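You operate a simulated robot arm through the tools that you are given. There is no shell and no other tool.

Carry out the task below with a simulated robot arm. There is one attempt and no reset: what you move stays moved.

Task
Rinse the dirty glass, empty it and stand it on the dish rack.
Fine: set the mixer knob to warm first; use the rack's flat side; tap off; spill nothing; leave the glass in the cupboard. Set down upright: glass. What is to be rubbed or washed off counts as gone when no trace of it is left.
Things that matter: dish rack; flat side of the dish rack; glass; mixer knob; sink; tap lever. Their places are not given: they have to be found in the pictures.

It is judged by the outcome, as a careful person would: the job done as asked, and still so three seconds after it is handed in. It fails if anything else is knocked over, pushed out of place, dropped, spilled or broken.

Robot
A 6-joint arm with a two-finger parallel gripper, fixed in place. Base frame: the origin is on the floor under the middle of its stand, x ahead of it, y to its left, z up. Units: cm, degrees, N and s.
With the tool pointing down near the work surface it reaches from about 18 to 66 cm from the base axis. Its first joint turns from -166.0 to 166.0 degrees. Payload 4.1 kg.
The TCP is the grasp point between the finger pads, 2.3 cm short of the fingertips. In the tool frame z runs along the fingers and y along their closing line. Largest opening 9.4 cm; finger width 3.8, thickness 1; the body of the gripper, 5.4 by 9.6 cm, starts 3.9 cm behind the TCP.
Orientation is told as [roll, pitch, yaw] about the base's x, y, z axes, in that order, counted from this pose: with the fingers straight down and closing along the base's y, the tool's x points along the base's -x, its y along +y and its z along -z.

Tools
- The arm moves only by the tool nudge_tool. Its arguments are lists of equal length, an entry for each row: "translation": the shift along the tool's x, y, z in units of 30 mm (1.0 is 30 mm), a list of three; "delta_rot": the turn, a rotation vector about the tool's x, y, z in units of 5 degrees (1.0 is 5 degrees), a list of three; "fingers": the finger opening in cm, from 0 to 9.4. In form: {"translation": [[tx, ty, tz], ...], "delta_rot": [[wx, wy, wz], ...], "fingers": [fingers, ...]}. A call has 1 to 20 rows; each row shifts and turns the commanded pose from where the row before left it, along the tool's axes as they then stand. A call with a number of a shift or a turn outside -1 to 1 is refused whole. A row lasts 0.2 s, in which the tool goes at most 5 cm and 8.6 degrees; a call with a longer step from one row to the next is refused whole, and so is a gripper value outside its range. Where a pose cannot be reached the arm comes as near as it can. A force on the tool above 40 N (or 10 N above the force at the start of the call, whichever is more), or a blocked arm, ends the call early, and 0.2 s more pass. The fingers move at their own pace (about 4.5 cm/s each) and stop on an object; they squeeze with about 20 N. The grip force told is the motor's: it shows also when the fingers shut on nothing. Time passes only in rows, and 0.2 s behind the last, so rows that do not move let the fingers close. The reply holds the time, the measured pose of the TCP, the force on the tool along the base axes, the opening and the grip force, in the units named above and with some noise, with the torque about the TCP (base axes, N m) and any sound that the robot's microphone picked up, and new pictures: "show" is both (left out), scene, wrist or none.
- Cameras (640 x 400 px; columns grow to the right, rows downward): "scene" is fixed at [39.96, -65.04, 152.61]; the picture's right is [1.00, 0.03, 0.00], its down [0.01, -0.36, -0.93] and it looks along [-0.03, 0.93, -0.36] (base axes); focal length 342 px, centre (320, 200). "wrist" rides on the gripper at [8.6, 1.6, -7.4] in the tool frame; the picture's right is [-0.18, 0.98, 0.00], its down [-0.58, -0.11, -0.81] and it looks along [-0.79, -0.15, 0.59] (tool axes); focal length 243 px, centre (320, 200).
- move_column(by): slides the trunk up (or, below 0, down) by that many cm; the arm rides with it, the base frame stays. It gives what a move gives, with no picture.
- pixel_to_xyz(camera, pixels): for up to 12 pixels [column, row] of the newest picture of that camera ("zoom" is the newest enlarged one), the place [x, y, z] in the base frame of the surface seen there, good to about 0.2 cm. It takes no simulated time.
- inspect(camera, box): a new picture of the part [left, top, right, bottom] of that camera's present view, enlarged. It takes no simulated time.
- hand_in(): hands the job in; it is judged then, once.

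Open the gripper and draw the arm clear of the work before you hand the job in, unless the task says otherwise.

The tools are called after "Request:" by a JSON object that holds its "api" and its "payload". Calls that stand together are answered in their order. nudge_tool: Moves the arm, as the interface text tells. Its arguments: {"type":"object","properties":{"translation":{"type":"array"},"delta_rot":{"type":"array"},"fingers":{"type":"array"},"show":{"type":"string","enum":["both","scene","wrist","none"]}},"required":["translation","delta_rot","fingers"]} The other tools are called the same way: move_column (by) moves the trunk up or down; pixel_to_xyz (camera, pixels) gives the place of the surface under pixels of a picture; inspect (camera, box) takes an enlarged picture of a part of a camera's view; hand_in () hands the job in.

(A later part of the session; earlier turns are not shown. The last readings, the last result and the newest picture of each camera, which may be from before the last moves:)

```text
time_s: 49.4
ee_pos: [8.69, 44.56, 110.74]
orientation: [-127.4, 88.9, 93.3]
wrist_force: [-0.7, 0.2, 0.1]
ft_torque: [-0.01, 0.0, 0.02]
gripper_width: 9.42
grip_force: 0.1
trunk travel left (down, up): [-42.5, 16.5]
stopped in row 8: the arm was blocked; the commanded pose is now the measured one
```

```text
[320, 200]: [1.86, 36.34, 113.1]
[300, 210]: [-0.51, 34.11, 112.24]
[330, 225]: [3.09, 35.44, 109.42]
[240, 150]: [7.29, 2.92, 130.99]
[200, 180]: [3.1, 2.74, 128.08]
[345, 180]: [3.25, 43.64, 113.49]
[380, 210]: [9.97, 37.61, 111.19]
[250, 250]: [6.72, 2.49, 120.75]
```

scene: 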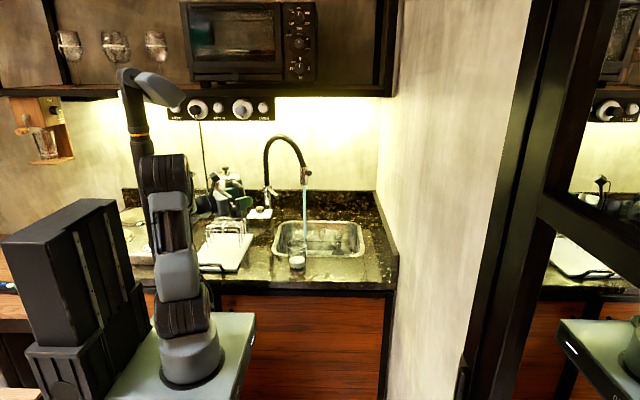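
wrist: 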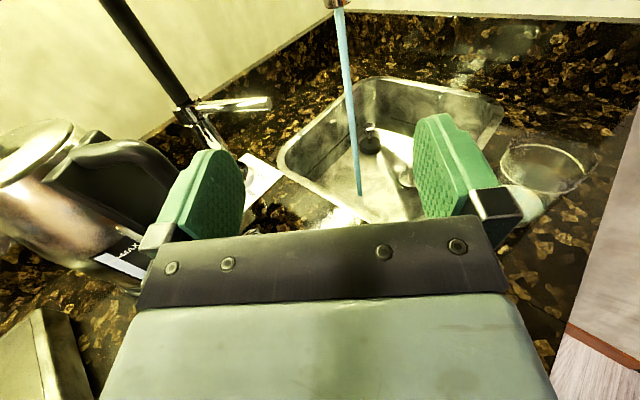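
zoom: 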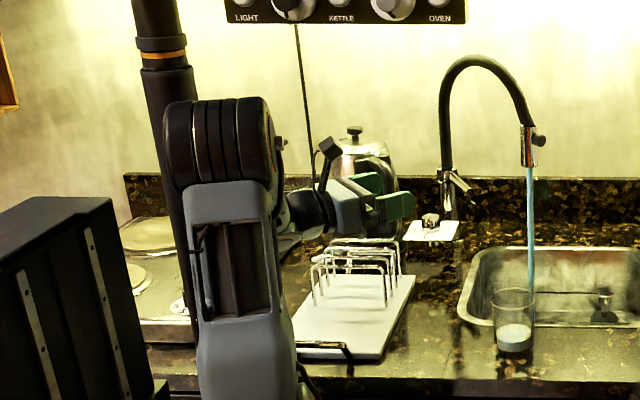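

Nothing is touching; it was only lag. I now move over the glass to about (28.7,35.5,106) with the tool direction at azimuth ~41°.

Request:
{"api": "nudge_tool", "payload": {"translation": [[-0.15, 0.83, 0.385], [-0.15, 0.83, 0.385], [-0.15, 0.83, 0.385], [-0.15, 0.83, 0.385], [-0.15, 0.83, 0.385], [-0.15, 0.83, 0.385], [-0.15, 0.83, 0.385], [-0.15, 0.83, 0.385]], "delta_rot": [[0, 0, 0], [0, 0, 0], [0, 0, 0], [0, 0, 0], [0, 0, 0], [0, 0, 0], [0, 0, 0], [0, 0, 0]], "fingers": [9.4, 9.4, 9.4, 9.4, 9.4, 9.4, 9.4, 9.4]}}

Request:
{"api": "inspect", "payload": {"camera": "scene", "box": [230, 180, 350, 290]}}

```text
time_s: 51.2
ee_pos: [28.42, 35.91, 107.15]
orientation: [-126.0, 88.9, 94.9]
wrist_force: [-0.2, 0.7, 0.0]
ft_torque: [0.0, -0.02, 0.01]
gripper_width: 9.39
grip_force: 0.0
trunk travel left (down, up): [-42.5, 16.5]
```

scene: 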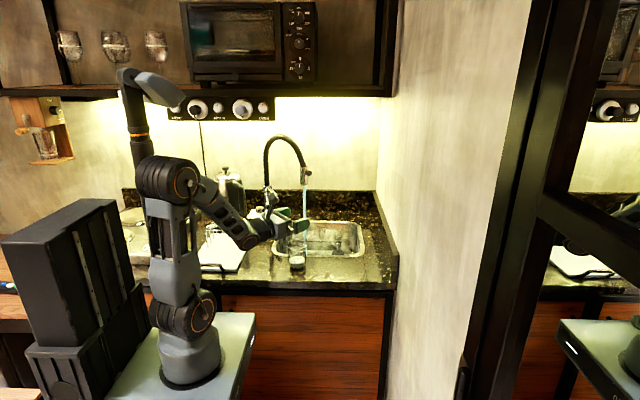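
wrist: 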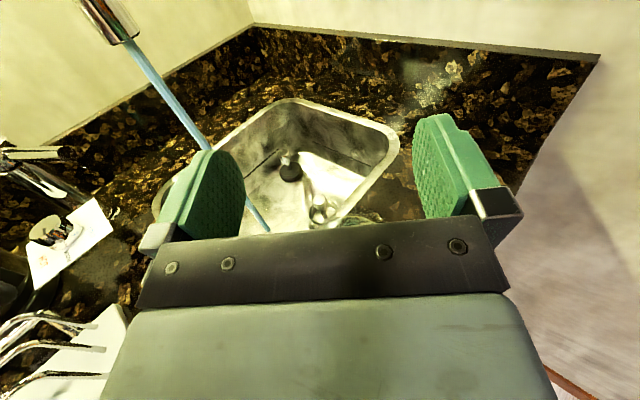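

```text
3.64 times, centred on (290, 235) of scene
```

zoom: 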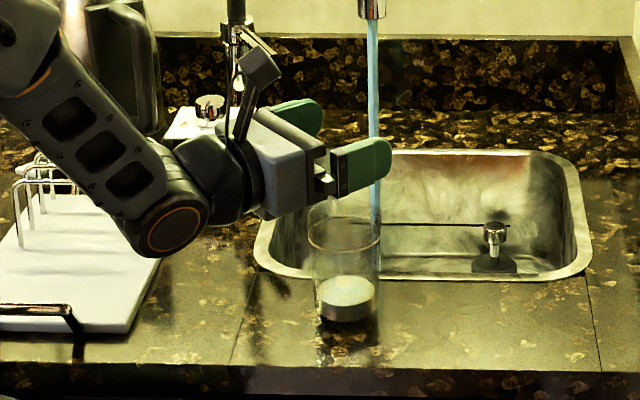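

The tool stands over the glass at (28.4,35.9,107), 0.4 cm off sideways. I correct that and lower to z≈101.5, then check that the fingers straddle the rim.

Request:
{"api": "nudge_tool", "payload": {"translation": [[0, 0.14, 0], [-0.63, 0, 0], [-0.63, 0, 0], [-0.63, 0, 0]], "delta_rot": [[0, 0, 0], [0, 0, 0], [0, 0, 0], [0, 0, 0]], "fingers": [9.4, 9.4, 9.4, 9.4]}}

Request:
{"api": "inspect", "payload": {"camera": "scene", "box": [260, 205, 330, 285]}}

Request:
{"api": "inspect", "payload": {"camera": "wrist", "box": [180, 120, 500, 260]}}

```text
time_s: 52.2
ee_pos: [28.63, 35.64, 101.3]
orientation: [-126.7, 88.8, 94.1]
wrist_force: [0.0, 0.1, 0.2]
ft_torque: [0.04, -0.02, 0.0]
gripper_width: 9.38
grip_force: 0.0
trunk travel left (down, up): [-42.5, 16.5]
```

scene: 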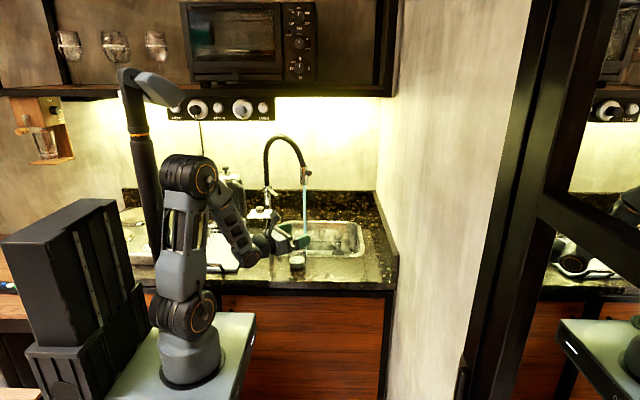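
wrist: 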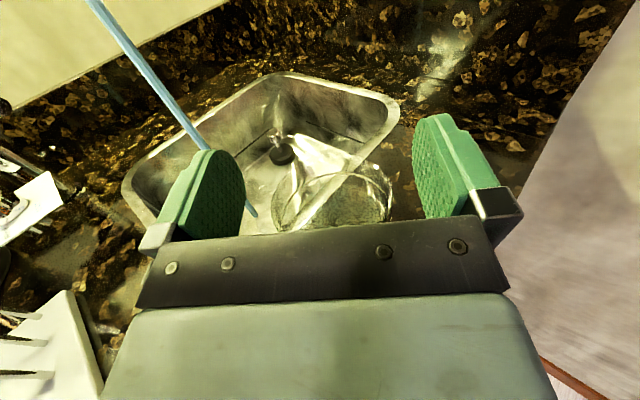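

```text
5.00 times, centred on (295, 245) of scene
```

zoom: 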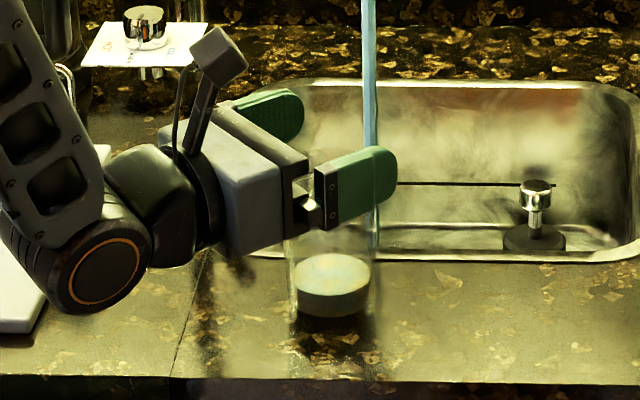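

```text
2.00 times, centred on (340, 190) of wrist
```

zoom: 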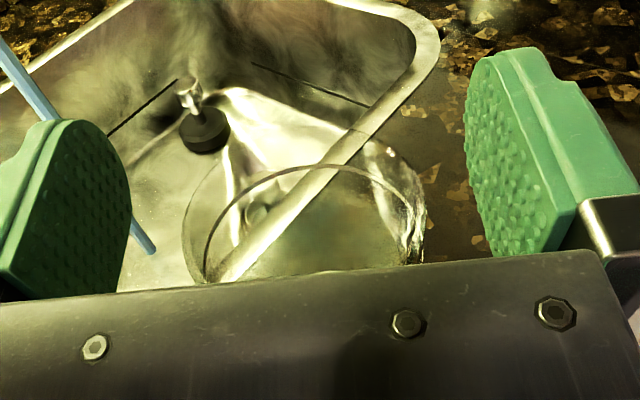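

The rim (wrist zoom 183–425) lies centred between the pads. I lower 7 cm to z≈94.3.

Request:
{"api": "nudge_tool", "payload": {"translation": [[-0.58, 0, 0], [-0.58, 0, 0], [-0.58, 0, 0], [-0.58, 0, 0]], "delta_rot": [[0, 0, 0], [0, 0, 0], [0, 0, 0], [0, 0, 0]], "fingers": [9.4, 9.4, 9.4, 9.4]}}

Request:
{"api": "inspect", "payload": {"camera": "scene", "box": [260, 205, 330, 285]}}

Request:
{"api": "inspect", "payload": {"camera": "wrist", "box": [180, 100, 500, 260]}}

```text
time_s: 53.2
ee_pos: [28.92, 35.73, 94.46]
orientation: [-127.0, 88.8, 93.8]
wrist_force: [0.6, 0.2, -0.1]
ft_torque: [-0.02, 0.02, -0.03]
gripper_width: 9.39
grip_force: 0.0
trunk travel left (down, up): [-42.5, 16.5]
```

scene: 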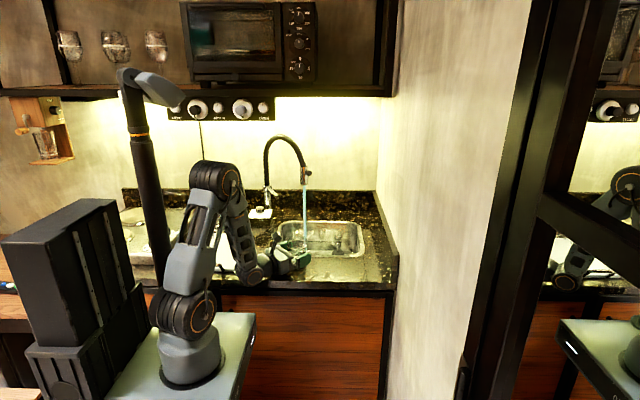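
wrist: 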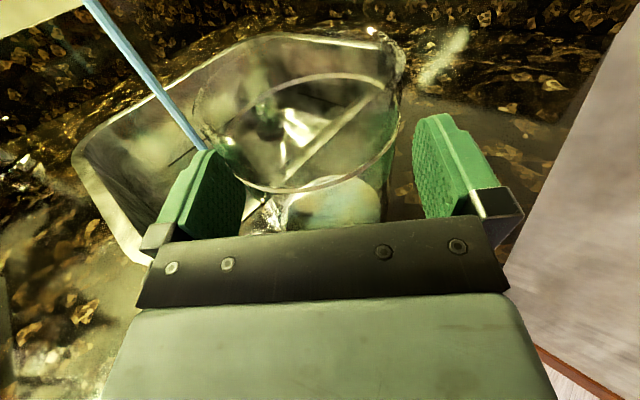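

```text
5.00 times, centred on (295, 245) of scene
```

zoom: 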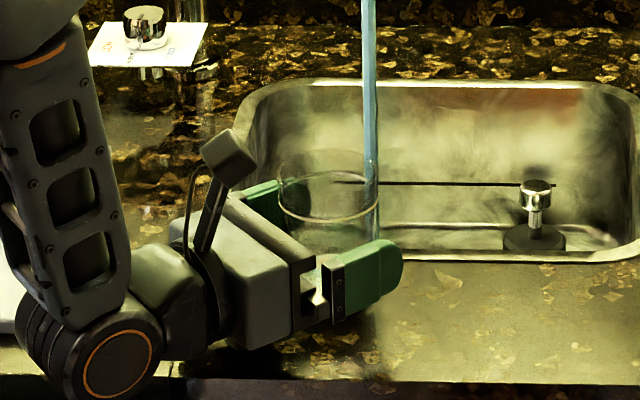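

```text
2.00 times, centred on (340, 180) of wrist
```

zoom: 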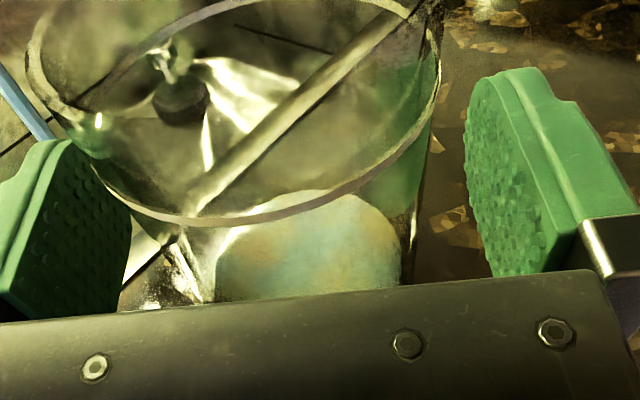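

The glass stands between the pads and nothing is touched. I close the fingers on it.

Request:
{"api": "nudge_tool", "payload": {"translation": [[0, 0, 0], [0, 0, 0], [0, 0, 0], [0, 0, 0], [0, 0, 0]], "delta_rot": [[0, 0, 0], [0, 0, 0], [0, 0, 0], [0, 0, 0], [0, 0, 0]], "fingers": [7.5, 6, 5, 5, 5]}}

Request:
{"api": "inspect", "payload": {"camera": "scene", "box": [260, 205, 330, 285]}}

```text
time_s: 54.4
ee_pos: [28.91, 35.82, 94.49]
orientation: [-126.4, 88.7, 94.6]
wrist_force: [0.3, -0.4, 0.3]
ft_torque: [0.01, 0.05, 0.01]
gripper_width: 6.87
grip_force: 20.2
trunk travel left (down, up): [-42.5, 16.5]
```

scene: 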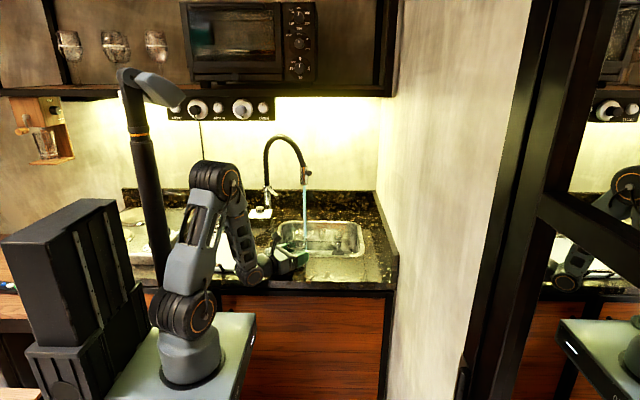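
wrist: 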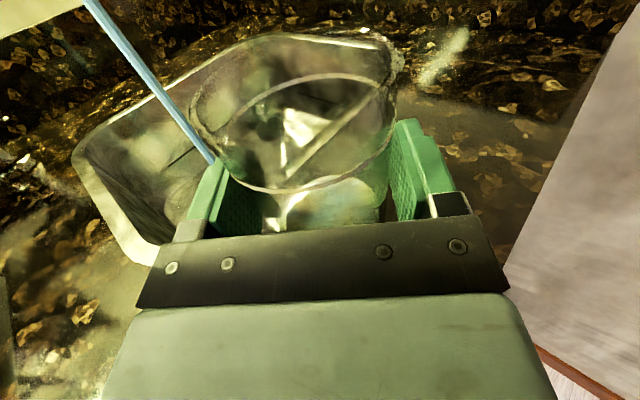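

```text
5.00 times, centred on (295, 245) of scene
```

zoom: 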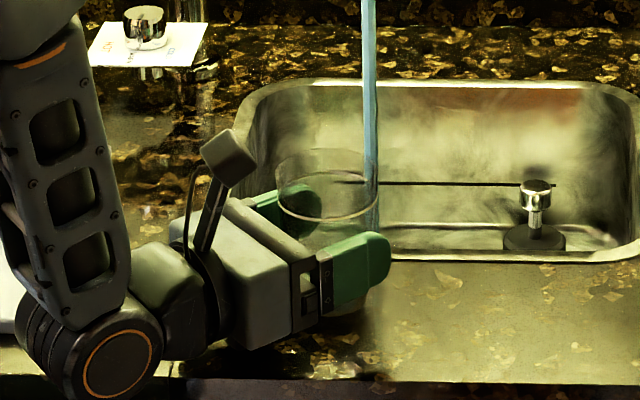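

The glass is gripped (6.9 cm, 20 N). I lift it straight up by 8 cm and check that it comes along level.

Request:
{"api": "nudge_tool", "payload": {"translation": [[0.3, 0, 0], [0.6, 0, 0], [0.6, 0, 0], [0.6, 0, 0], [0.6, 0, 0]], "delta_rot": [[0, 0, 0], [0, 0, 0], [0, 0, 0], [0, 0, 0], [0, 0, 0]], "fingers": [5, 5, 5, 5, 5]}}

Request:
{"api": "inspect", "payload": {"camera": "scene", "box": [250, 190, 340, 290]}}

```text
time_s: 55.6
ee_pos: [28.8, 35.66, 102.5]
orientation: [-126.9, 88.9, 94.0]
wrist_force: [-0.3, 0.5, -1.6]
ft_torque: [0.01, 0.01, -0.02]
gripper_width: 6.87
grip_force: 19.8
trunk travel left (down, up): [-42.5, 16.5]
```

scene: 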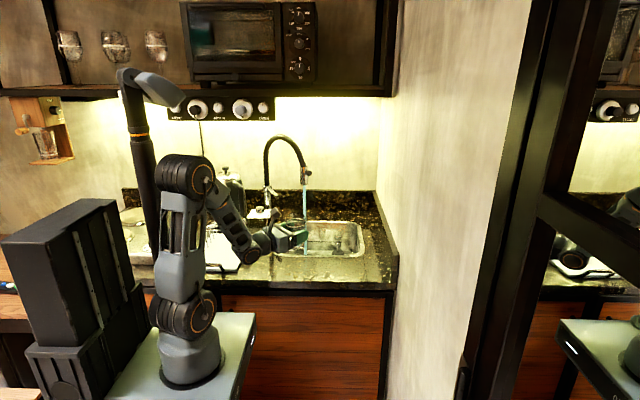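
wrist: 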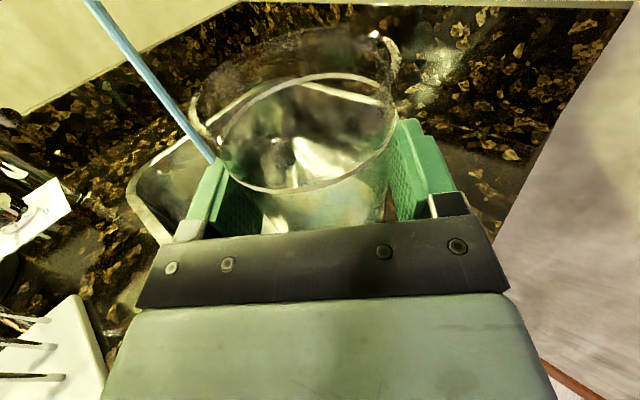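

```text
4.00 times, centred on (295, 240) of scene
```

zoom: 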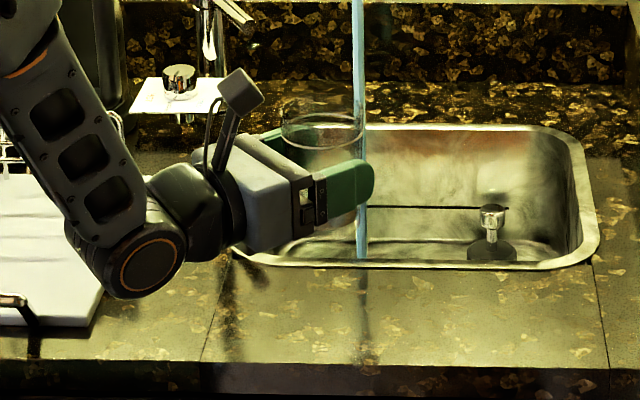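

The glass came up level. I carry it over the right part of the sink to about (42,55), well clear of the stream at (30.8,59).

Request:
{"api": "nudge_tool", "payload": {"translation": [[0, -0.12, 0.4], [0, -0.18, 0.7], [0, -0.2, 0.75], [0, -0.2, 0.75], [0, -0.2, 0.75], [0, -0.2, 0.75], [0, -0.2, 0.75], [0, -0.2, 0.75], [0, -0.2, 0.75], [0, -0.18, 0.7], [0, -0.12, 0.4]], "delta_rot": [[0, 0, 0], [0, 0, 0], [0, 0, 0], [0, 0, 0], [0, 0, 0], [0, 0, 0], [0, 0, 0], [0, 0, 0], [0, 0, 0], [0, 0, 0], [0, 0, 0]], "fingers": [5, 5, 5, 5, 5, 5, 5, 5, 5, 5, 5]}}

```text
time_s: 58.0
ee_pos: [41.83, 54.57, 102.7]
orientation: [-125.1, 88.9, 95.7]
wrist_force: [0.8, 0.2, -1.5]
ft_torque: [0.02, 0.02, 0.02]
gripper_width: 6.86
grip_force: 19.8
trunk travel left (down, up): [-42.5, 16.5]
```

scene: 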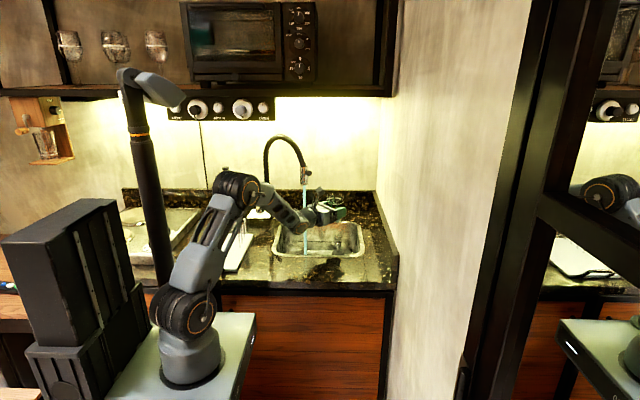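
wrist: 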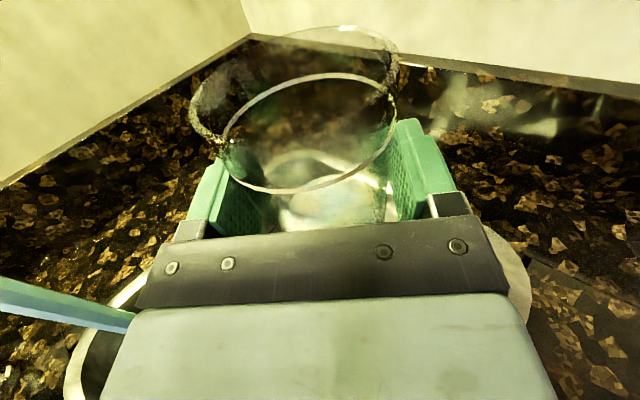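

The glass is at (41.8,54.6), over the sink. I lower a little to z≈99 and tip it by 90° about the tool axis towards the drain side (front-right).

Request:
{"api": "nudge_tool", "payload": {"translation": [[-0.6, 0, 0], [-0.6, 0, 0], [0, 0, 0], [0, 0, 0], [0, 0, 0], [0, 0, 0], [0, 0, 0], [0, 0, 0], [0, 0, 0], [0, 0, 0], [0, 0, 0], [0, 0, 0], [0, 0, 0], [0, 0, 0], [0, 0, 0], [0, 0, 0], [0, 0, 0], [0, 0, 0], [0, 0, 0], [0, 0, 0]], "delta_rot": [[0, 0, 0], [0, 0, 0], [0, 0, 1], [0, 0, 1], [0, 0, 1], [0, 0, 1], [0, 0, 1], [0, 0, 1], [0, 0, 1], [0, 0, 1], [0, 0, 1], [0, 0, 1], [0, 0, 1], [0, 0, 1], [0, 0, 1], [0, 0, 1], [0, 0, 1], [0, 0, 1], [0, 0, 1], [0, 0, 1]], "fingers": [5, 5, 5, 5, 5, 5, 5, 5, 5, 5, 5, 5, 5, 5, 5, 5, 5, 5, 5, 5]}}

Request:
{"api": "inspect", "payload": {"camera": "scene", "box": [270, 170, 390, 270]}}

```text
time_s: 62.2
ee_pos: [41.92, 54.9, 99.2]
orientation: [-90.7, -1.0, 130.9]
wrist_force: [-0.8, 0.5, -2.4]
ft_torque: [-0.03, 0.01, 0.0]
gripper_width: 6.88
grip_force: 20.3
trunk travel left (down, up): [-42.5, 16.5]
```

scene: 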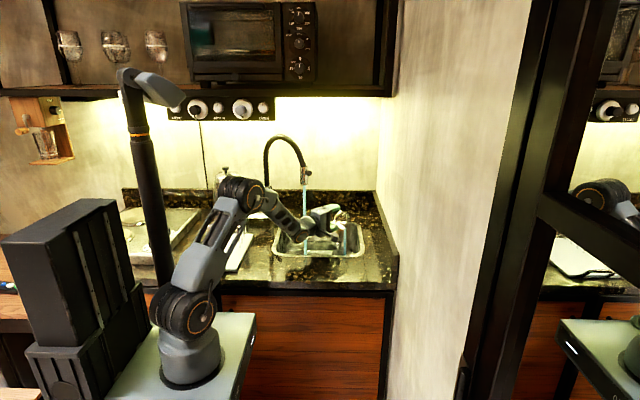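
wrist: 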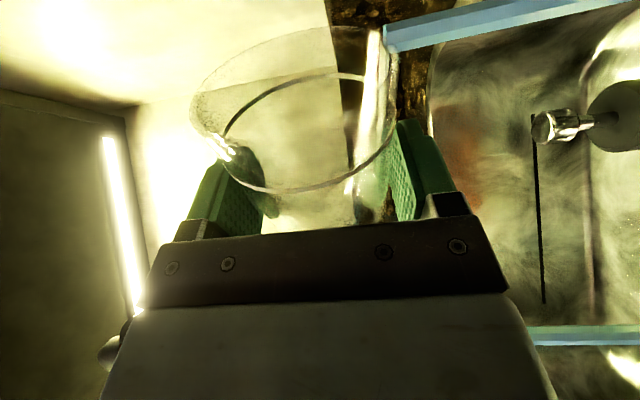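

```text
4.00 times, centred on (330, 220) of scene
```

zoom: 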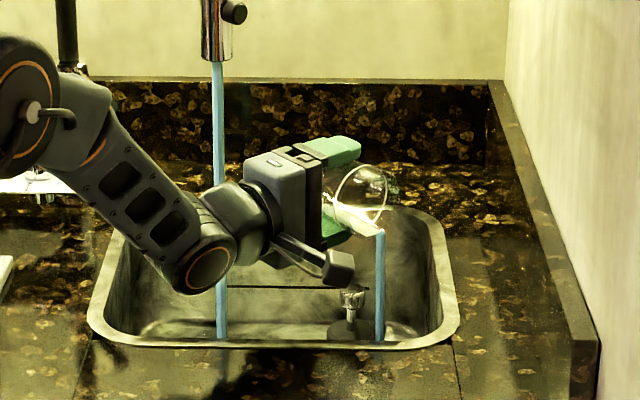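

The contents are pouring into the sink (zoom (380,290)). I tip further to ~130° and hold until it has run out.

Request:
{"api": "nudge_tool", "payload": {"translation": [[0, 0, 0], [0, 0, 0], [0, 0, 0], [0, 0, 0], [0, 0, 0], [0, 0, 0], [0, 0, 0], [0, 0, 0], [0, 0, 0], [0, 0, 0], [0, 0, 0], [0, 0, 0], [0, 0, 0], [0, 0, 0], [0, 0, 0], [0, 0, 0], [0, 0, 0], [0, 0, 0]], "delta_rot": [[0, 0, 1], [0, 0, 1], [0, 0, 1], [0, 0, 1], [0, 0, 1], [0, 0, 1], [0, 0, 1], [0, 0, 1], [0, 0, 0], [0, 0, 0], [0, 0, 0], [0, 0, 0], [0, 0, 0], [0, 0, 0], [0, 0, 0], [0, 0, 0], [0, 0, 0], [0, 0, 0]], "fingers": [5, 5, 5, 5, 5, 5, 5, 5, 5, 5, 5, 5, 5, 5, 5, 5, 5, 5]}}

Request:
{"api": "inspect", "payload": {"camera": "scene", "box": [270, 170, 390, 270]}}

Request:
{"api": "inspect", "payload": {"camera": "wrist", "box": [160, 0, 480, 240]}}

```text
time_s: 66.0
ee_pos: [41.71, 54.94, 99.2]
orientation: [-90.9, -40.9, 131.5]
wrist_force: [0.2, 0.6, -2.7]
ft_torque: [0.01, 0.0, 0.01]
gripper_width: 6.85
grip_force: 19.6
trunk travel left (down, up): [-42.5, 16.5]
```

scene: 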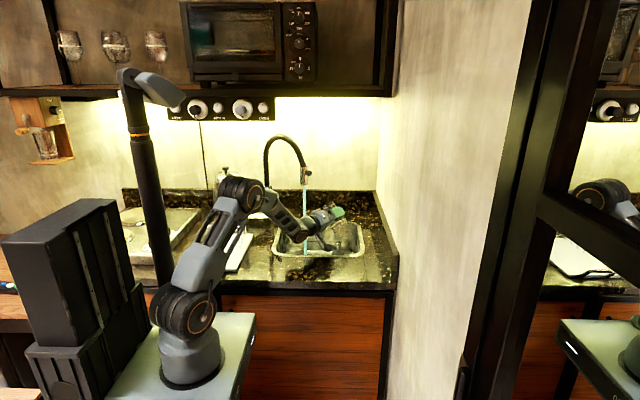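
wrist: 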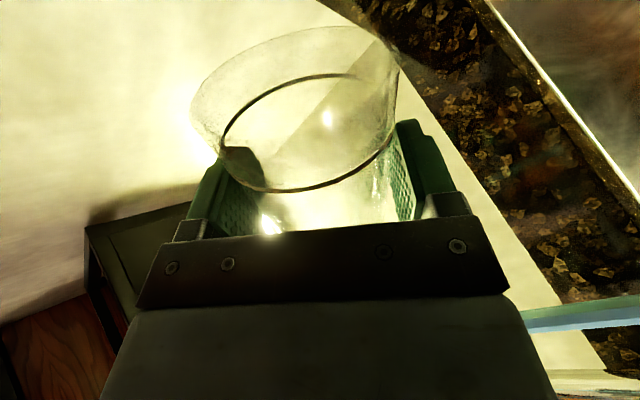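

```text
4.00 times, centred on (330, 220) of scene
```

zoom: 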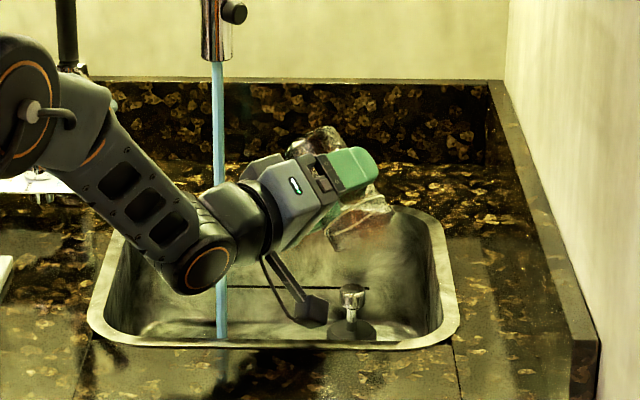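

```text
1.67 times, centred on (320, 120) of wrist
```

zoom: 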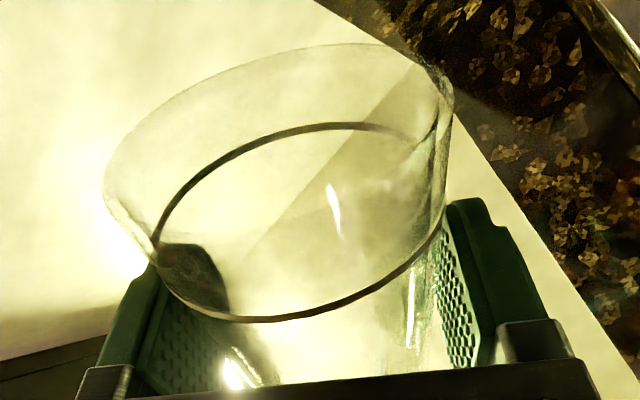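

The glass is empty now. I turn it back upright and measure where exactly the stream falls.

Request:
{"api": "nudge_tool", "payload": {"translation": [[0, 0, 0], [0, 0, 0], [0, 0, 0], [0, 0, 0], [0, 0, 0], [0, 0, 0], [0, 0, 0], [0, 0, 0], [0, 0, 0], [0, 0, 0], [0, 0, 0], [0, 0, 0], [0, 0, 0], [0, 0, 0], [0, 0, 0], [0, 0, 0], [0, 0, 0], [0, 0, 0]], "delta_rot": [[0, 0, -1], [0, 0, -1], [0, 0, -1], [0, 0, -1], [0, 0, -1], [0, 0, -1], [0, 0, -1], [0, 0, -1], [0, 0, -1], [0, 0, -1], [0, 0, -1], [0, 0, -1], [0, 0, -1], [0, 0, -1], [0, 0, -1], [0, 0, -1], [0, 0, -1], [0, 0, -1]], "fingers": [5, 5, 5, 5, 5, 5, 5, 5, 5, 5, 5, 5, 5, 5, 5, 5, 5, 5], "show": "none"}}

Request:
{"api": "nudge_tool", "payload": {"translation": [[0, 0, 0], [0, 0, 0], [0, 0, 0], [0, 0, 0], [0, 0, 0], [0, 0, 0], [0, 0, 0], [0, 0, 0]], "delta_rot": [[0, 0, -1], [0, 0, -1], [0, 0, -1], [0, 0, -1], [0, 0, -1], [0, 0, -1], [0, 0, -1], [0, 0, -1]], "fingers": [5, 5, 5, 5, 5, 5, 5, 5]}}

Request:
{"api": "pixel_to_xyz", "payload": {"camera": "scene", "pixels": [[304, 184], [305, 190], [305, 200], [305, 205], [301, 184], [308, 184], [306, 240], [306, 250]]}}

Request:
{"api": "inspect", "payload": {"camera": "wrist", "box": [160, 0, 480, 240]}}

Request:
{"api": "inspect", "payload": {"camera": "scene", "box": [270, 170, 390, 270]}}

```text
time_s: 69.8
ee_pos: [41.84, 54.9, 99.35]
orientation: [-91.1, 49.1, 130.1]
wrist_force: [-0.3, 0.0, -2.6]
ft_torque: [-0.01, 0.0, 0.02]
gripper_width: 6.84
grip_force: 20.3
trunk travel left (down, up): [-42.5, 16.5]
```

```text
time_s: 71.6
ee_pos: [41.68, 54.93, 99.18]
orientation: [-129.9, 88.9, 91.1]
wrist_force: [-0.1, -0.1, -2.0]
ft_torque: [0.03, 0.04, -0.02]
gripper_width: 6.85
grip_force: 19.8
trunk travel left (down, up): [-42.5, 16.5]
```

scene: 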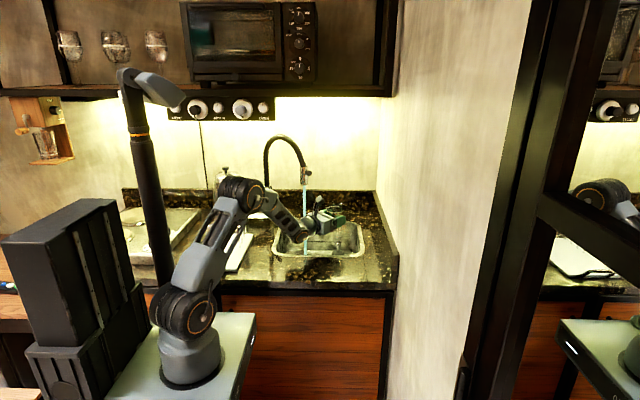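
wrist: 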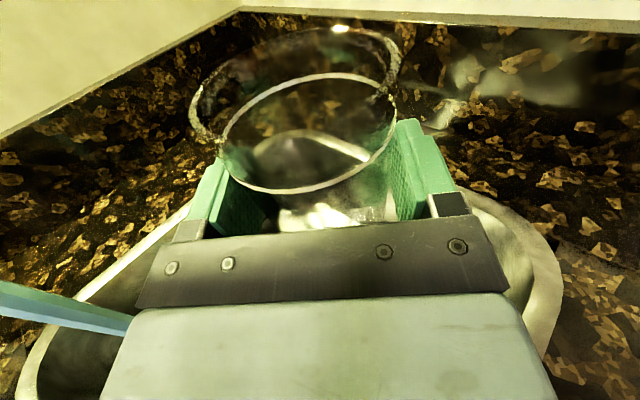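

```text
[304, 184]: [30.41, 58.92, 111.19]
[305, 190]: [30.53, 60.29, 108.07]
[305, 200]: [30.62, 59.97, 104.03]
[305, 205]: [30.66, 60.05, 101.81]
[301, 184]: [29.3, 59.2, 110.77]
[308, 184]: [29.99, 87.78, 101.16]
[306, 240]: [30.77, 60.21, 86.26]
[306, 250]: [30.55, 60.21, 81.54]
```

```text
1.67 times, centred on (320, 120) of wrist
```

zoom: 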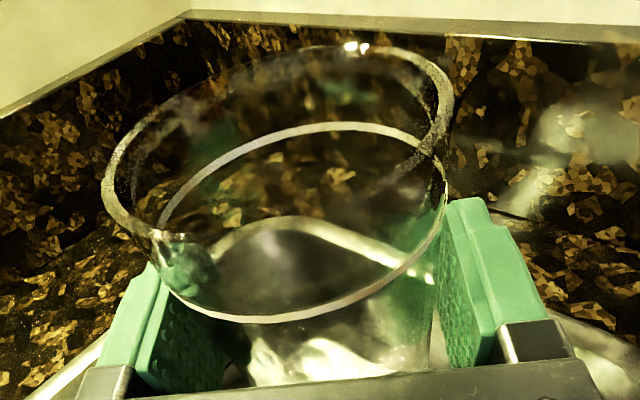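

```text
4.00 times, centred on (330, 220) of scene
```

zoom: 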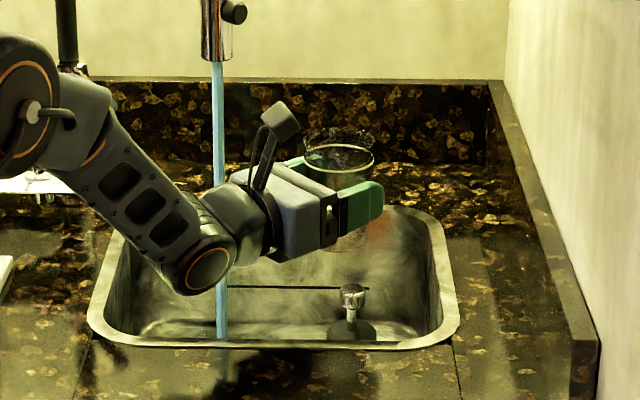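

The stream axis is about (30.6,60.2). I bring the glass around: back along the tool axis, then left, so that it can enter the stream rim-first from the front-left.

Request:
{"api": "nudge_tool", "payload": {"translation": [[0, 0, -0.9], [0, 0, -0.95], [0, 0, -0.95], [0, 0, -0.95], [0, 0, -0.9], [0, -0.75, 0], [0, -0.75, 0], [0, -0.75, 0], [0, -0.75, 0], [0, -0.75, 0]], "delta_rot": [[0, 0, 0], [0, 0, 0], [0, 0, 0], [0, 0, 0], [0, 0, 0], [0, 0, 0], [0, 0, 0], [0, 0, 0], [0, 0, 0], [0, 0, 0]], "fingers": [5, 5, 5, 5, 5, 5, 5, 5, 5, 5]}}

Request:
{"api": "inspect", "payload": {"camera": "wrist", "box": [140, 0, 500, 240]}}

Request:
{"api": "inspect", "payload": {"camera": "scene", "box": [250, 170, 370, 270]}}

```text
time_s: 73.8
ee_pos: [23.93, 54.16, 99.07]
orientation: [-126.2, 88.8, 94.7]
wrist_force: [-0.3, -0.4, -2.2]
ft_torque: [-0.01, 0.01, 0.01]
gripper_width: 6.83
grip_force: 19.7
trunk travel left (down, up): [-42.5, 16.5]
```

scene: 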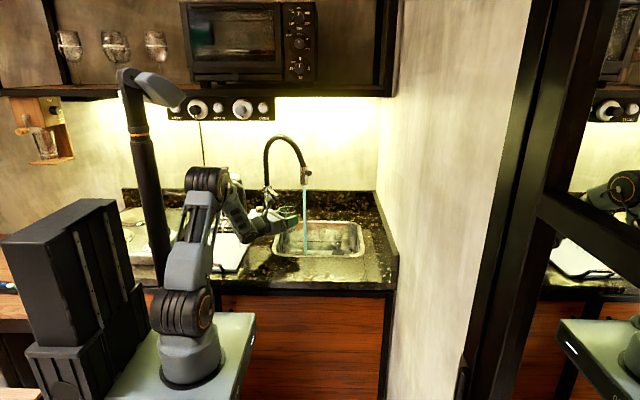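
wrist: 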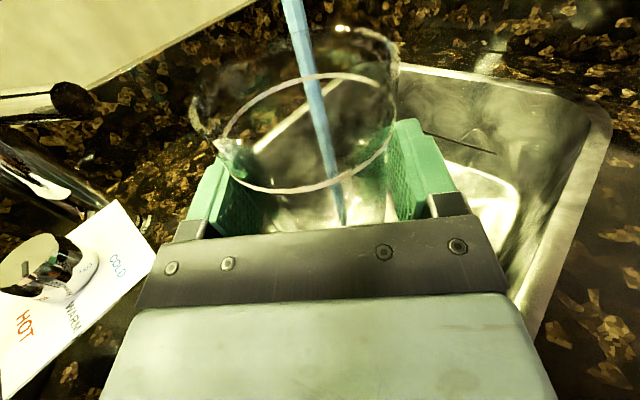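

```text
1.67 times, centred on (320, 120) of wrist
```

zoom: 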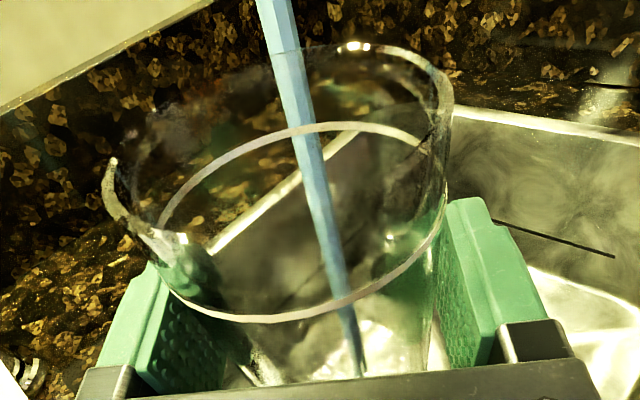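

```text
4.00 times, centred on (310, 220) of scene
```

zoom: 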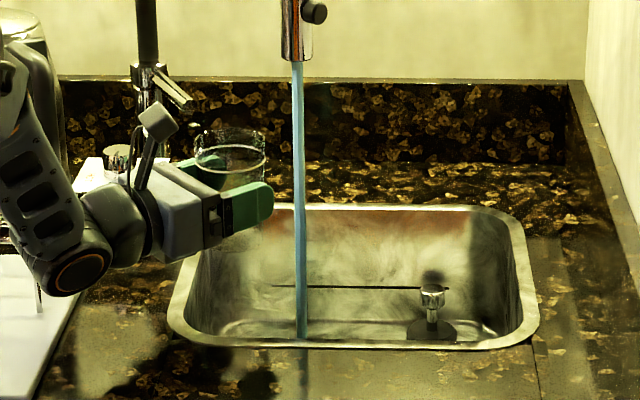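

The stream lies 9 cm ahead, centred on the glass. I push forward 8.5 cm so it falls into the glass, and look at once.

Request:
{"api": "nudge_tool", "payload": {"translation": [[0, 0, 0.71], [0, 0, 0.71], [0, 0, 0.71], [0, 0, 0.71]], "delta_rot": [[0, 0, 0], [0, 0, 0], [0, 0, 0], [0, 0, 0]], "fingers": [5, 5, 5, 5]}}

Request:
{"api": "inspect", "payload": {"camera": "wrist", "box": [140, 0, 500, 240]}}

Request:
{"api": "inspect", "payload": {"camera": "scene", "box": [250, 170, 370, 270]}}

```text
time_s: 74.8
ee_pos: [30.41, 59.81, 99.37]
orientation: [-127.0, 88.9, 93.9]
wrist_force: [0.0, 0.6, -2.2]
ft_torque: [-0.01, 0.02, 0.01]
gripper_width: 6.8
grip_force: 20.1
trunk travel left (down, up): [-42.5, 16.5]
```

scene: 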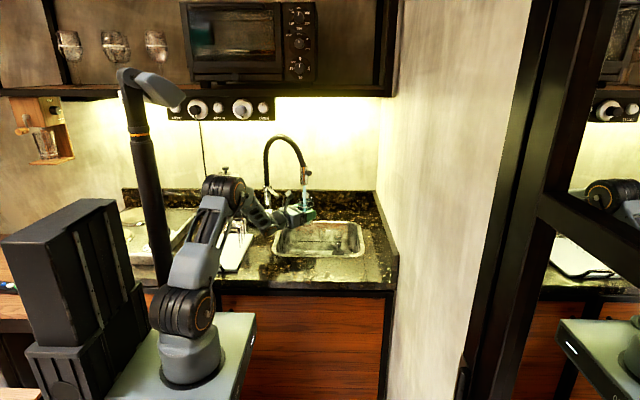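
wrist: 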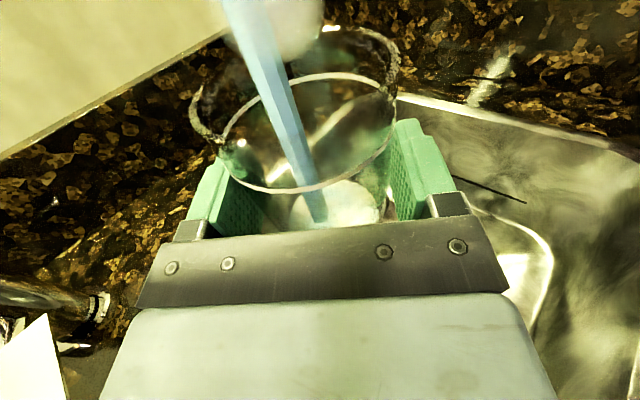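

```text
1.67 times, centred on (320, 120) of wrist
```

zoom: 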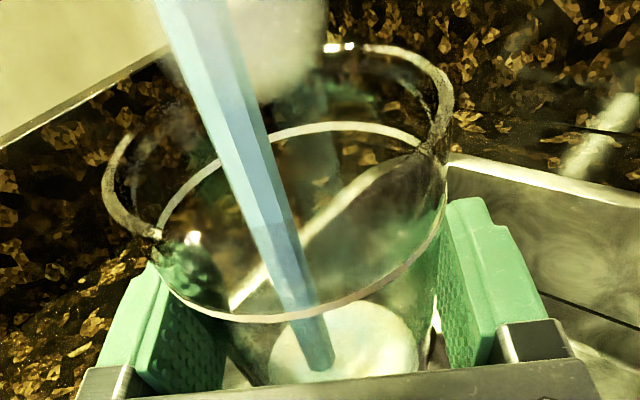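

```text
4.00 times, centred on (310, 220) of scene
```

zoom: 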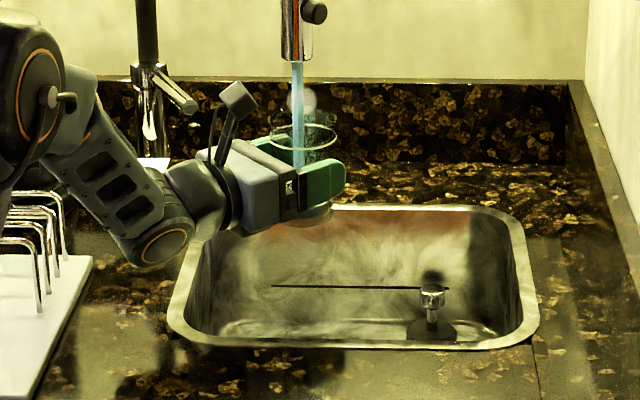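

The stream now falls into the glass and a cloudy layer forms at the bottom. I hold about 1 s more and check the level and the weight (now -2.2 N).

Request:
{"api": "nudge_tool", "payload": {"translation": [[0, 0, 0], [0, 0, 0], [0, 0, 0], [0, 0, 0], [0, 0, 0]], "delta_rot": [[0, 0, 0], [0, 0, 0], [0, 0, 0], [0, 0, 0], [0, 0, 0]], "fingers": [5, 5, 5, 5, 5], "show": "wrist"}}

Request:
{"api": "inspect", "payload": {"camera": "wrist", "box": [140, 0, 500, 240]}}

```text
time_s: 76.0
ee_pos: [30.39, 59.71, 99.33]
orientation: [-126.0, 88.9, 95.0]
wrist_force: [-0.8, 0.9, -3.8]
ft_torque: [-0.01, 0.05, 0.03]
gripper_width: 6.84
grip_force: 20.2
trunk travel left (down, up): [-42.5, 16.5]
```

wrist: 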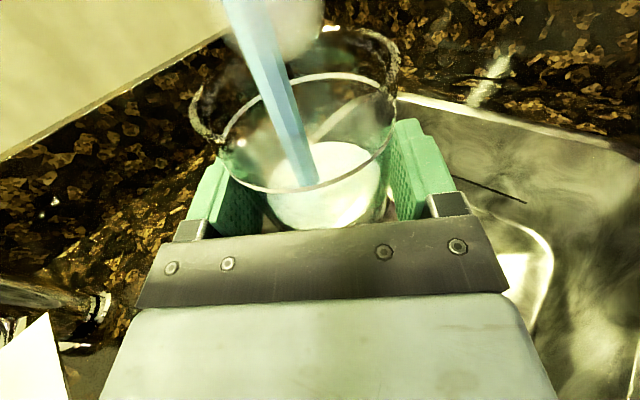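

```text
1.67 times, centred on (320, 120) of wrist
```

zoom: 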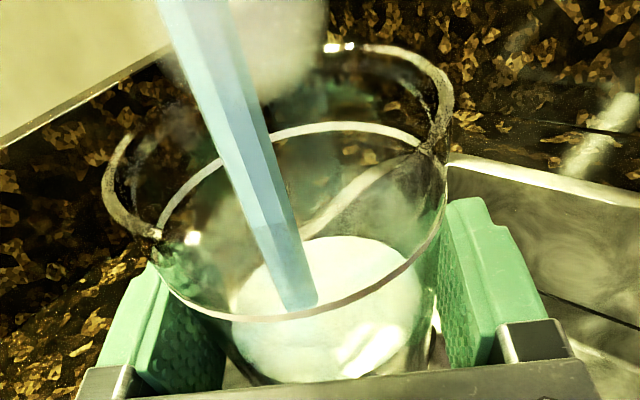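

About half full and cloudy. I hold a moment more, then draw back out of the stream before it can overflow.

Request:
{"api": "nudge_tool", "payload": {"translation": [[0, 0, 0], [0, 0, 0], [0, 0, -0.5], [0, 0, -0.75], [0, 0, -0.75], [0, 0, -0.8]], "delta_rot": [[0, 0, 0], [0, 0, 0], [0, 0, 0], [0, 0, 0], [0, 0, 0], [0, 0, 0]], "fingers": [5, 5, 5, 5, 5, 5], "show": "wrist"}}

Request:
{"api": "inspect", "payload": {"camera": "scene", "box": [250, 170, 370, 270]}}

```text
time_s: 77.4
ee_pos: [23.9, 54.39, 99.06]
orientation: [-126.4, 88.9, 94.6]
wrist_force: [-1.0, -0.5, -3.0]
ft_torque: [-0.04, 0.01, -0.02]
gripper_width: 6.81
grip_force: 20.2
trunk travel left (down, up): [-42.5, 16.5]
```

wrist: 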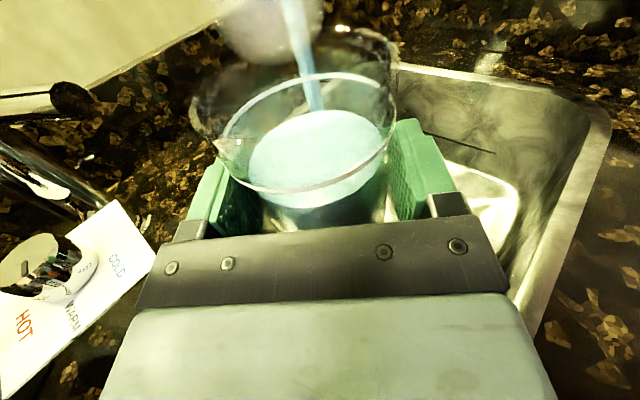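

```text
4.00 times, centred on (310, 220) of scene
```

zoom: 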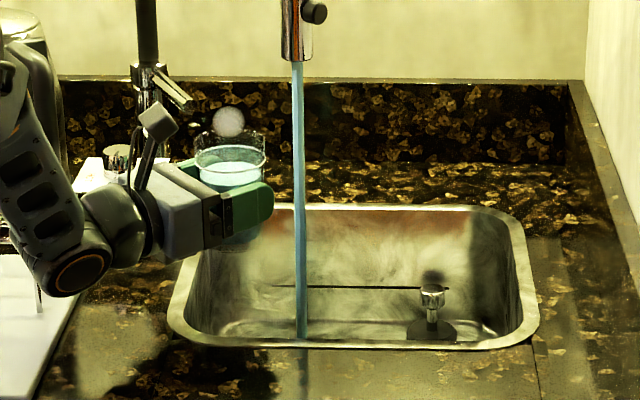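

The glass is about three-quarters full. I carry it smoothly around to the pouring spot near (42,55).

Request:
{"api": "nudge_tool", "payload": {"translation": [[0, 0.3, 0], [0, 0.5, 0], [0, 0.6, 0], [0, 0.6, 0], [0, 0.6, 0.2], [0, 0.6, 0.4], [0, 0.5, 0.6], [0, 0.1, 0.7], [0, 0, 0.75], [0, 0, 0.75], [0, 0, 0.7], [0, 0, 0.6], [0, 0, 0.3]], "delta_rot": [[0, 0, 0], [0, 0, 0], [0, 0, 0], [0, 0, 0], [0, 0, 0], [0, 0, 0], [0, 0, 0], [0, 0, 0], [0, 0, 0], [0, 0, 0], [0, 0, 0], [0, 0, 0], [0, 0, 0]], "fingers": [5, 5, 5, 5, 5, 5, 5, 5, 5, 5, 5, 5, 5], "show": "scene"}}

Request:
{"api": "inspect", "payload": {"camera": "scene", "box": [250, 170, 390, 290]}}

```text
time_s: 80.2
ee_pos: [42.9, 55.67, 99.2]
orientation: [-126.5, 88.9, 94.5]
wrist_force: [0.0, 0.0, -3.7]
ft_torque: [-0.04, -0.01, 0.02]
gripper_width: 6.85
grip_force: 20.2
trunk travel left (down, up): [-42.5, 16.5]
```

scene: 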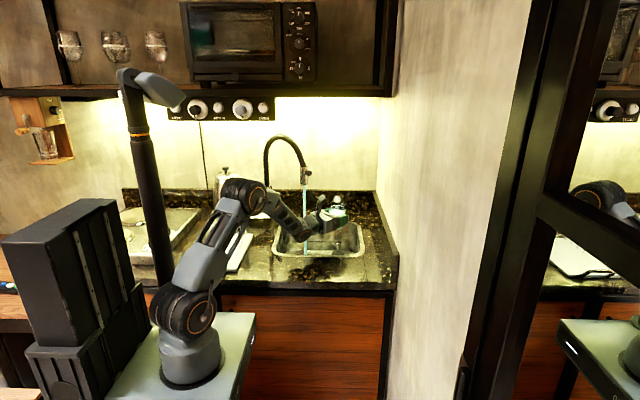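

```text
3.33 times, centred on (320, 230) of scene
```

zoom: 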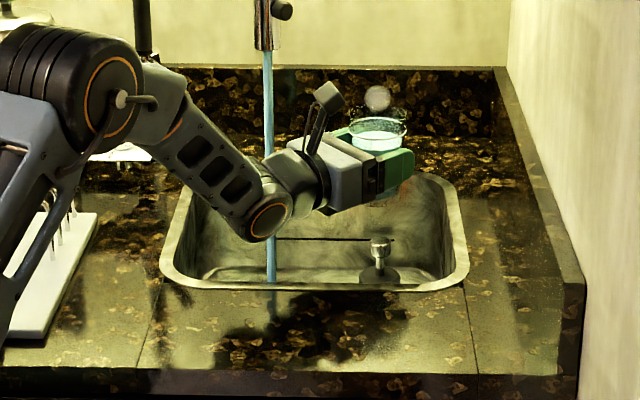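

I shift 3 cm further from the sink's edge and tip the glass gently at first.

Request:
{"api": "nudge_tool", "payload": {"translation": [[0, -0.5, 0], [0, -0.5, 0], [0, 0, 0], [0, 0, 0], [0, 0, 0], [0, 0, 0], [0, 0, 0], [0, 0, 0], [0, 0, 0], [0, 0, 0], [0, 0, 0], [0, 0, 0], [0, 0, 0], [0, 0, 0], [0, 0, 0], [0, 0, 0], [0, 0, 0], [0, 0, 0], [0, 0, 0], [0, 0, 0]], "delta_rot": [[0, 0, 0], [0, 0, 0], [0, 0, 0.8], [0, 0, 0.8], [0, 0, 0.8], [0, 0, 0.8], [0, 0, 0.7], [0, 0, 0.7], [0, 0, 0.7], [0, 0, 0.7], [0, 0, 0.7], [0, 0, 0.7], [0, 0, 0.7], [0, 0, 0.7], [0, 0, 0.7], [0, 0, 0.7], [0, 0, 0.7], [0, 0, 0.7], [0, 0, 0.7], [0, 0, 0.7]], "fingers": [5, 5, 5, 5, 5, 5, 5, 5, 5, 5, 5, 5, 5, 5, 5, 5, 5, 5, 5, 5], "show": "scene"}}

Request:
{"api": "inspect", "payload": {"camera": "scene", "box": [250, 170, 390, 290]}}

```text
time_s: 84.4
ee_pos: [40.77, 57.71, 99.31]
orientation: [-90.8, 24.0, 130.6]
wrist_force: [0.5, 0.4, -3.4]
ft_torque: [0.01, 0.02, -0.01]
gripper_width: 6.83
grip_force: 20.2
trunk travel left (down, up): [-42.5, 16.5]
```

scene: 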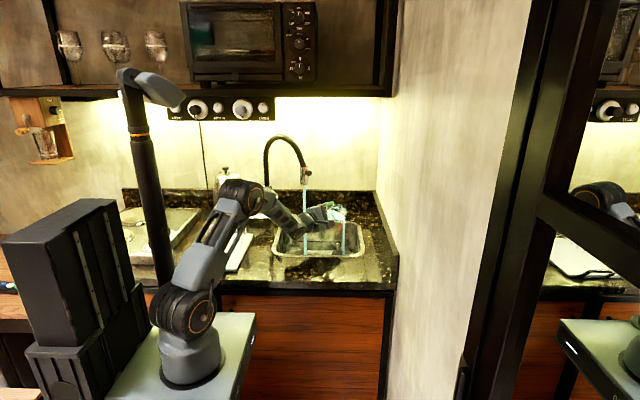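

```text
3.33 times, centred on (320, 230) of scene
```

zoom: 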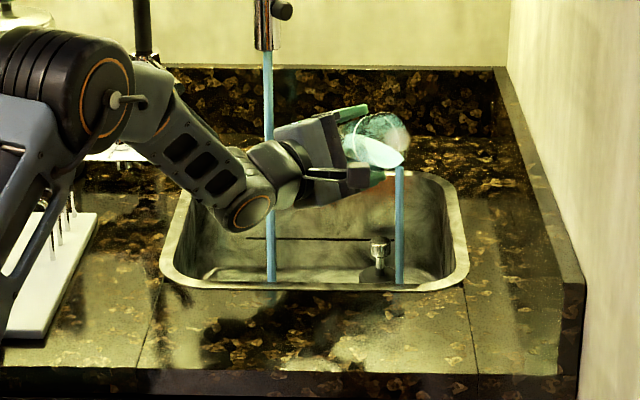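

It pours straight down into the sink. I tip on to ~135° and let it run out.

Request:
{"api": "nudge_tool", "payload": {"translation": [[0, 0, 0], [0, 0, 0], [0, 0, 0], [0, 0, 0], [0, 0, 0], [0, 0, 0], [0, 0, 0], [0, 0, 0], [0, 0, 0], [0, 0, 0], [0, 0, 0], [0, 0, 0], [0, 0, 0], [0, 0, 0], [0, 0, 0], [0, 0, 0], [0, 0, 0], [0, 0, 0], [0, 0, 0], [0, 0, 0]], "delta_rot": [[0, 0, 0.8], [0, 0, 0.8], [0, 0, 1], [0, 0, 1], [0, 0, 1], [0, 0, 1], [0, 0, 1], [0, 0, 1], [0, 0, 1], [0, 0, 1], [0, 0, 1], [0, 0, 1], [0, 0, 1], [0, 0, 1], [0, 0, 0], [0, 0, 0], [0, 0, 0], [0, 0, 0], [0, 0, 0], [0, 0, 0]], "fingers": [5, 5, 5, 5, 5, 5, 5, 5, 5, 5, 5, 5, 5, 5, 5, 5, 5, 5, 5, 5], "show": "both"}}

Request:
{"api": "inspect", "payload": {"camera": "scene", "box": [250, 170, 390, 290]}}

Request:
{"api": "inspect", "payload": {"camera": "wrist", "box": [140, 0, 500, 240]}}

```text
time_s: 88.6
ee_pos: [40.81, 57.78, 99.15]
orientation: [-91.1, -43.9, 131.6]
wrist_force: [-0.1, 0.8, -2.9]
ft_torque: [0.02, -0.02, -0.01]
gripper_width: 6.83
grip_force: 20.4
trunk travel left (down, up): [-42.5, 16.5]
```

scene: 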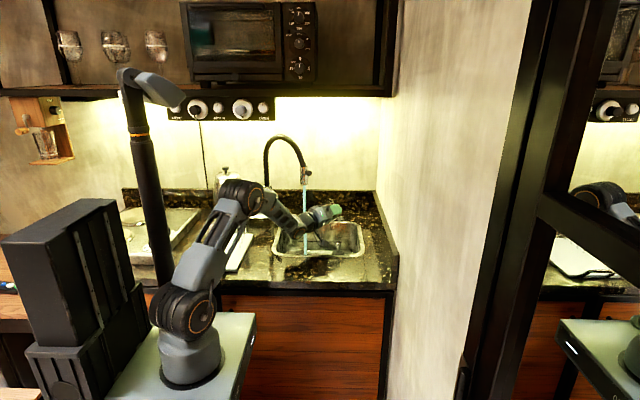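
wrist: 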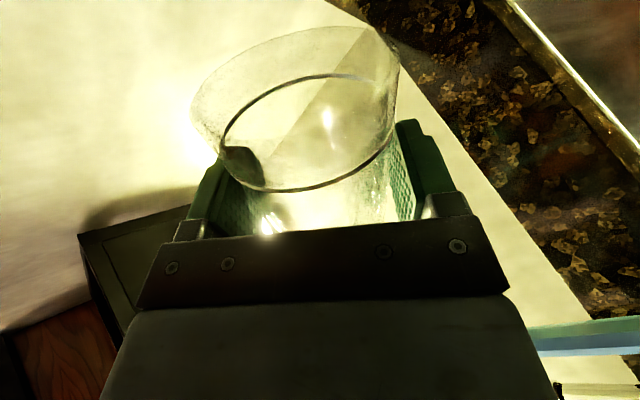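

```text
3.33 times, centred on (320, 230) of scene
```

zoom: 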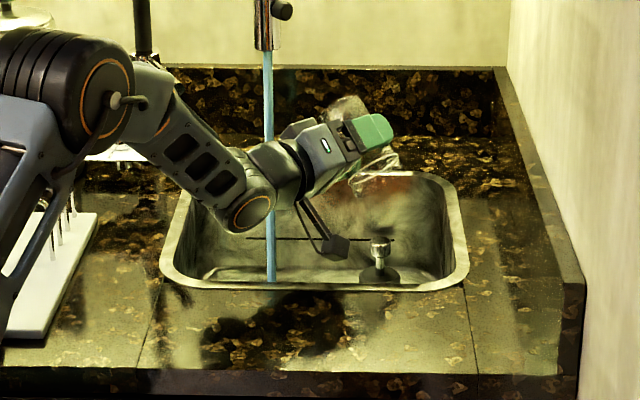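

```text
1.67 times, centred on (320, 120) of wrist
```

zoom: 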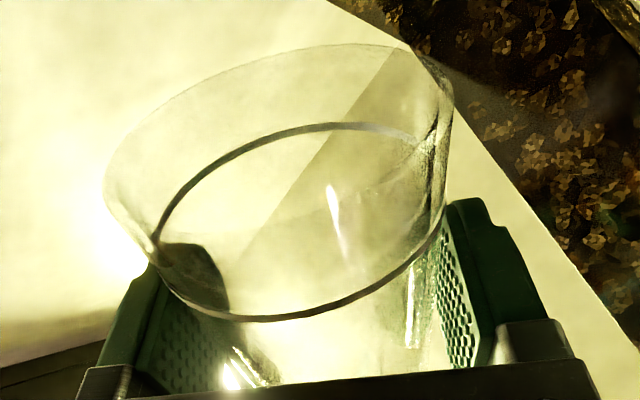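

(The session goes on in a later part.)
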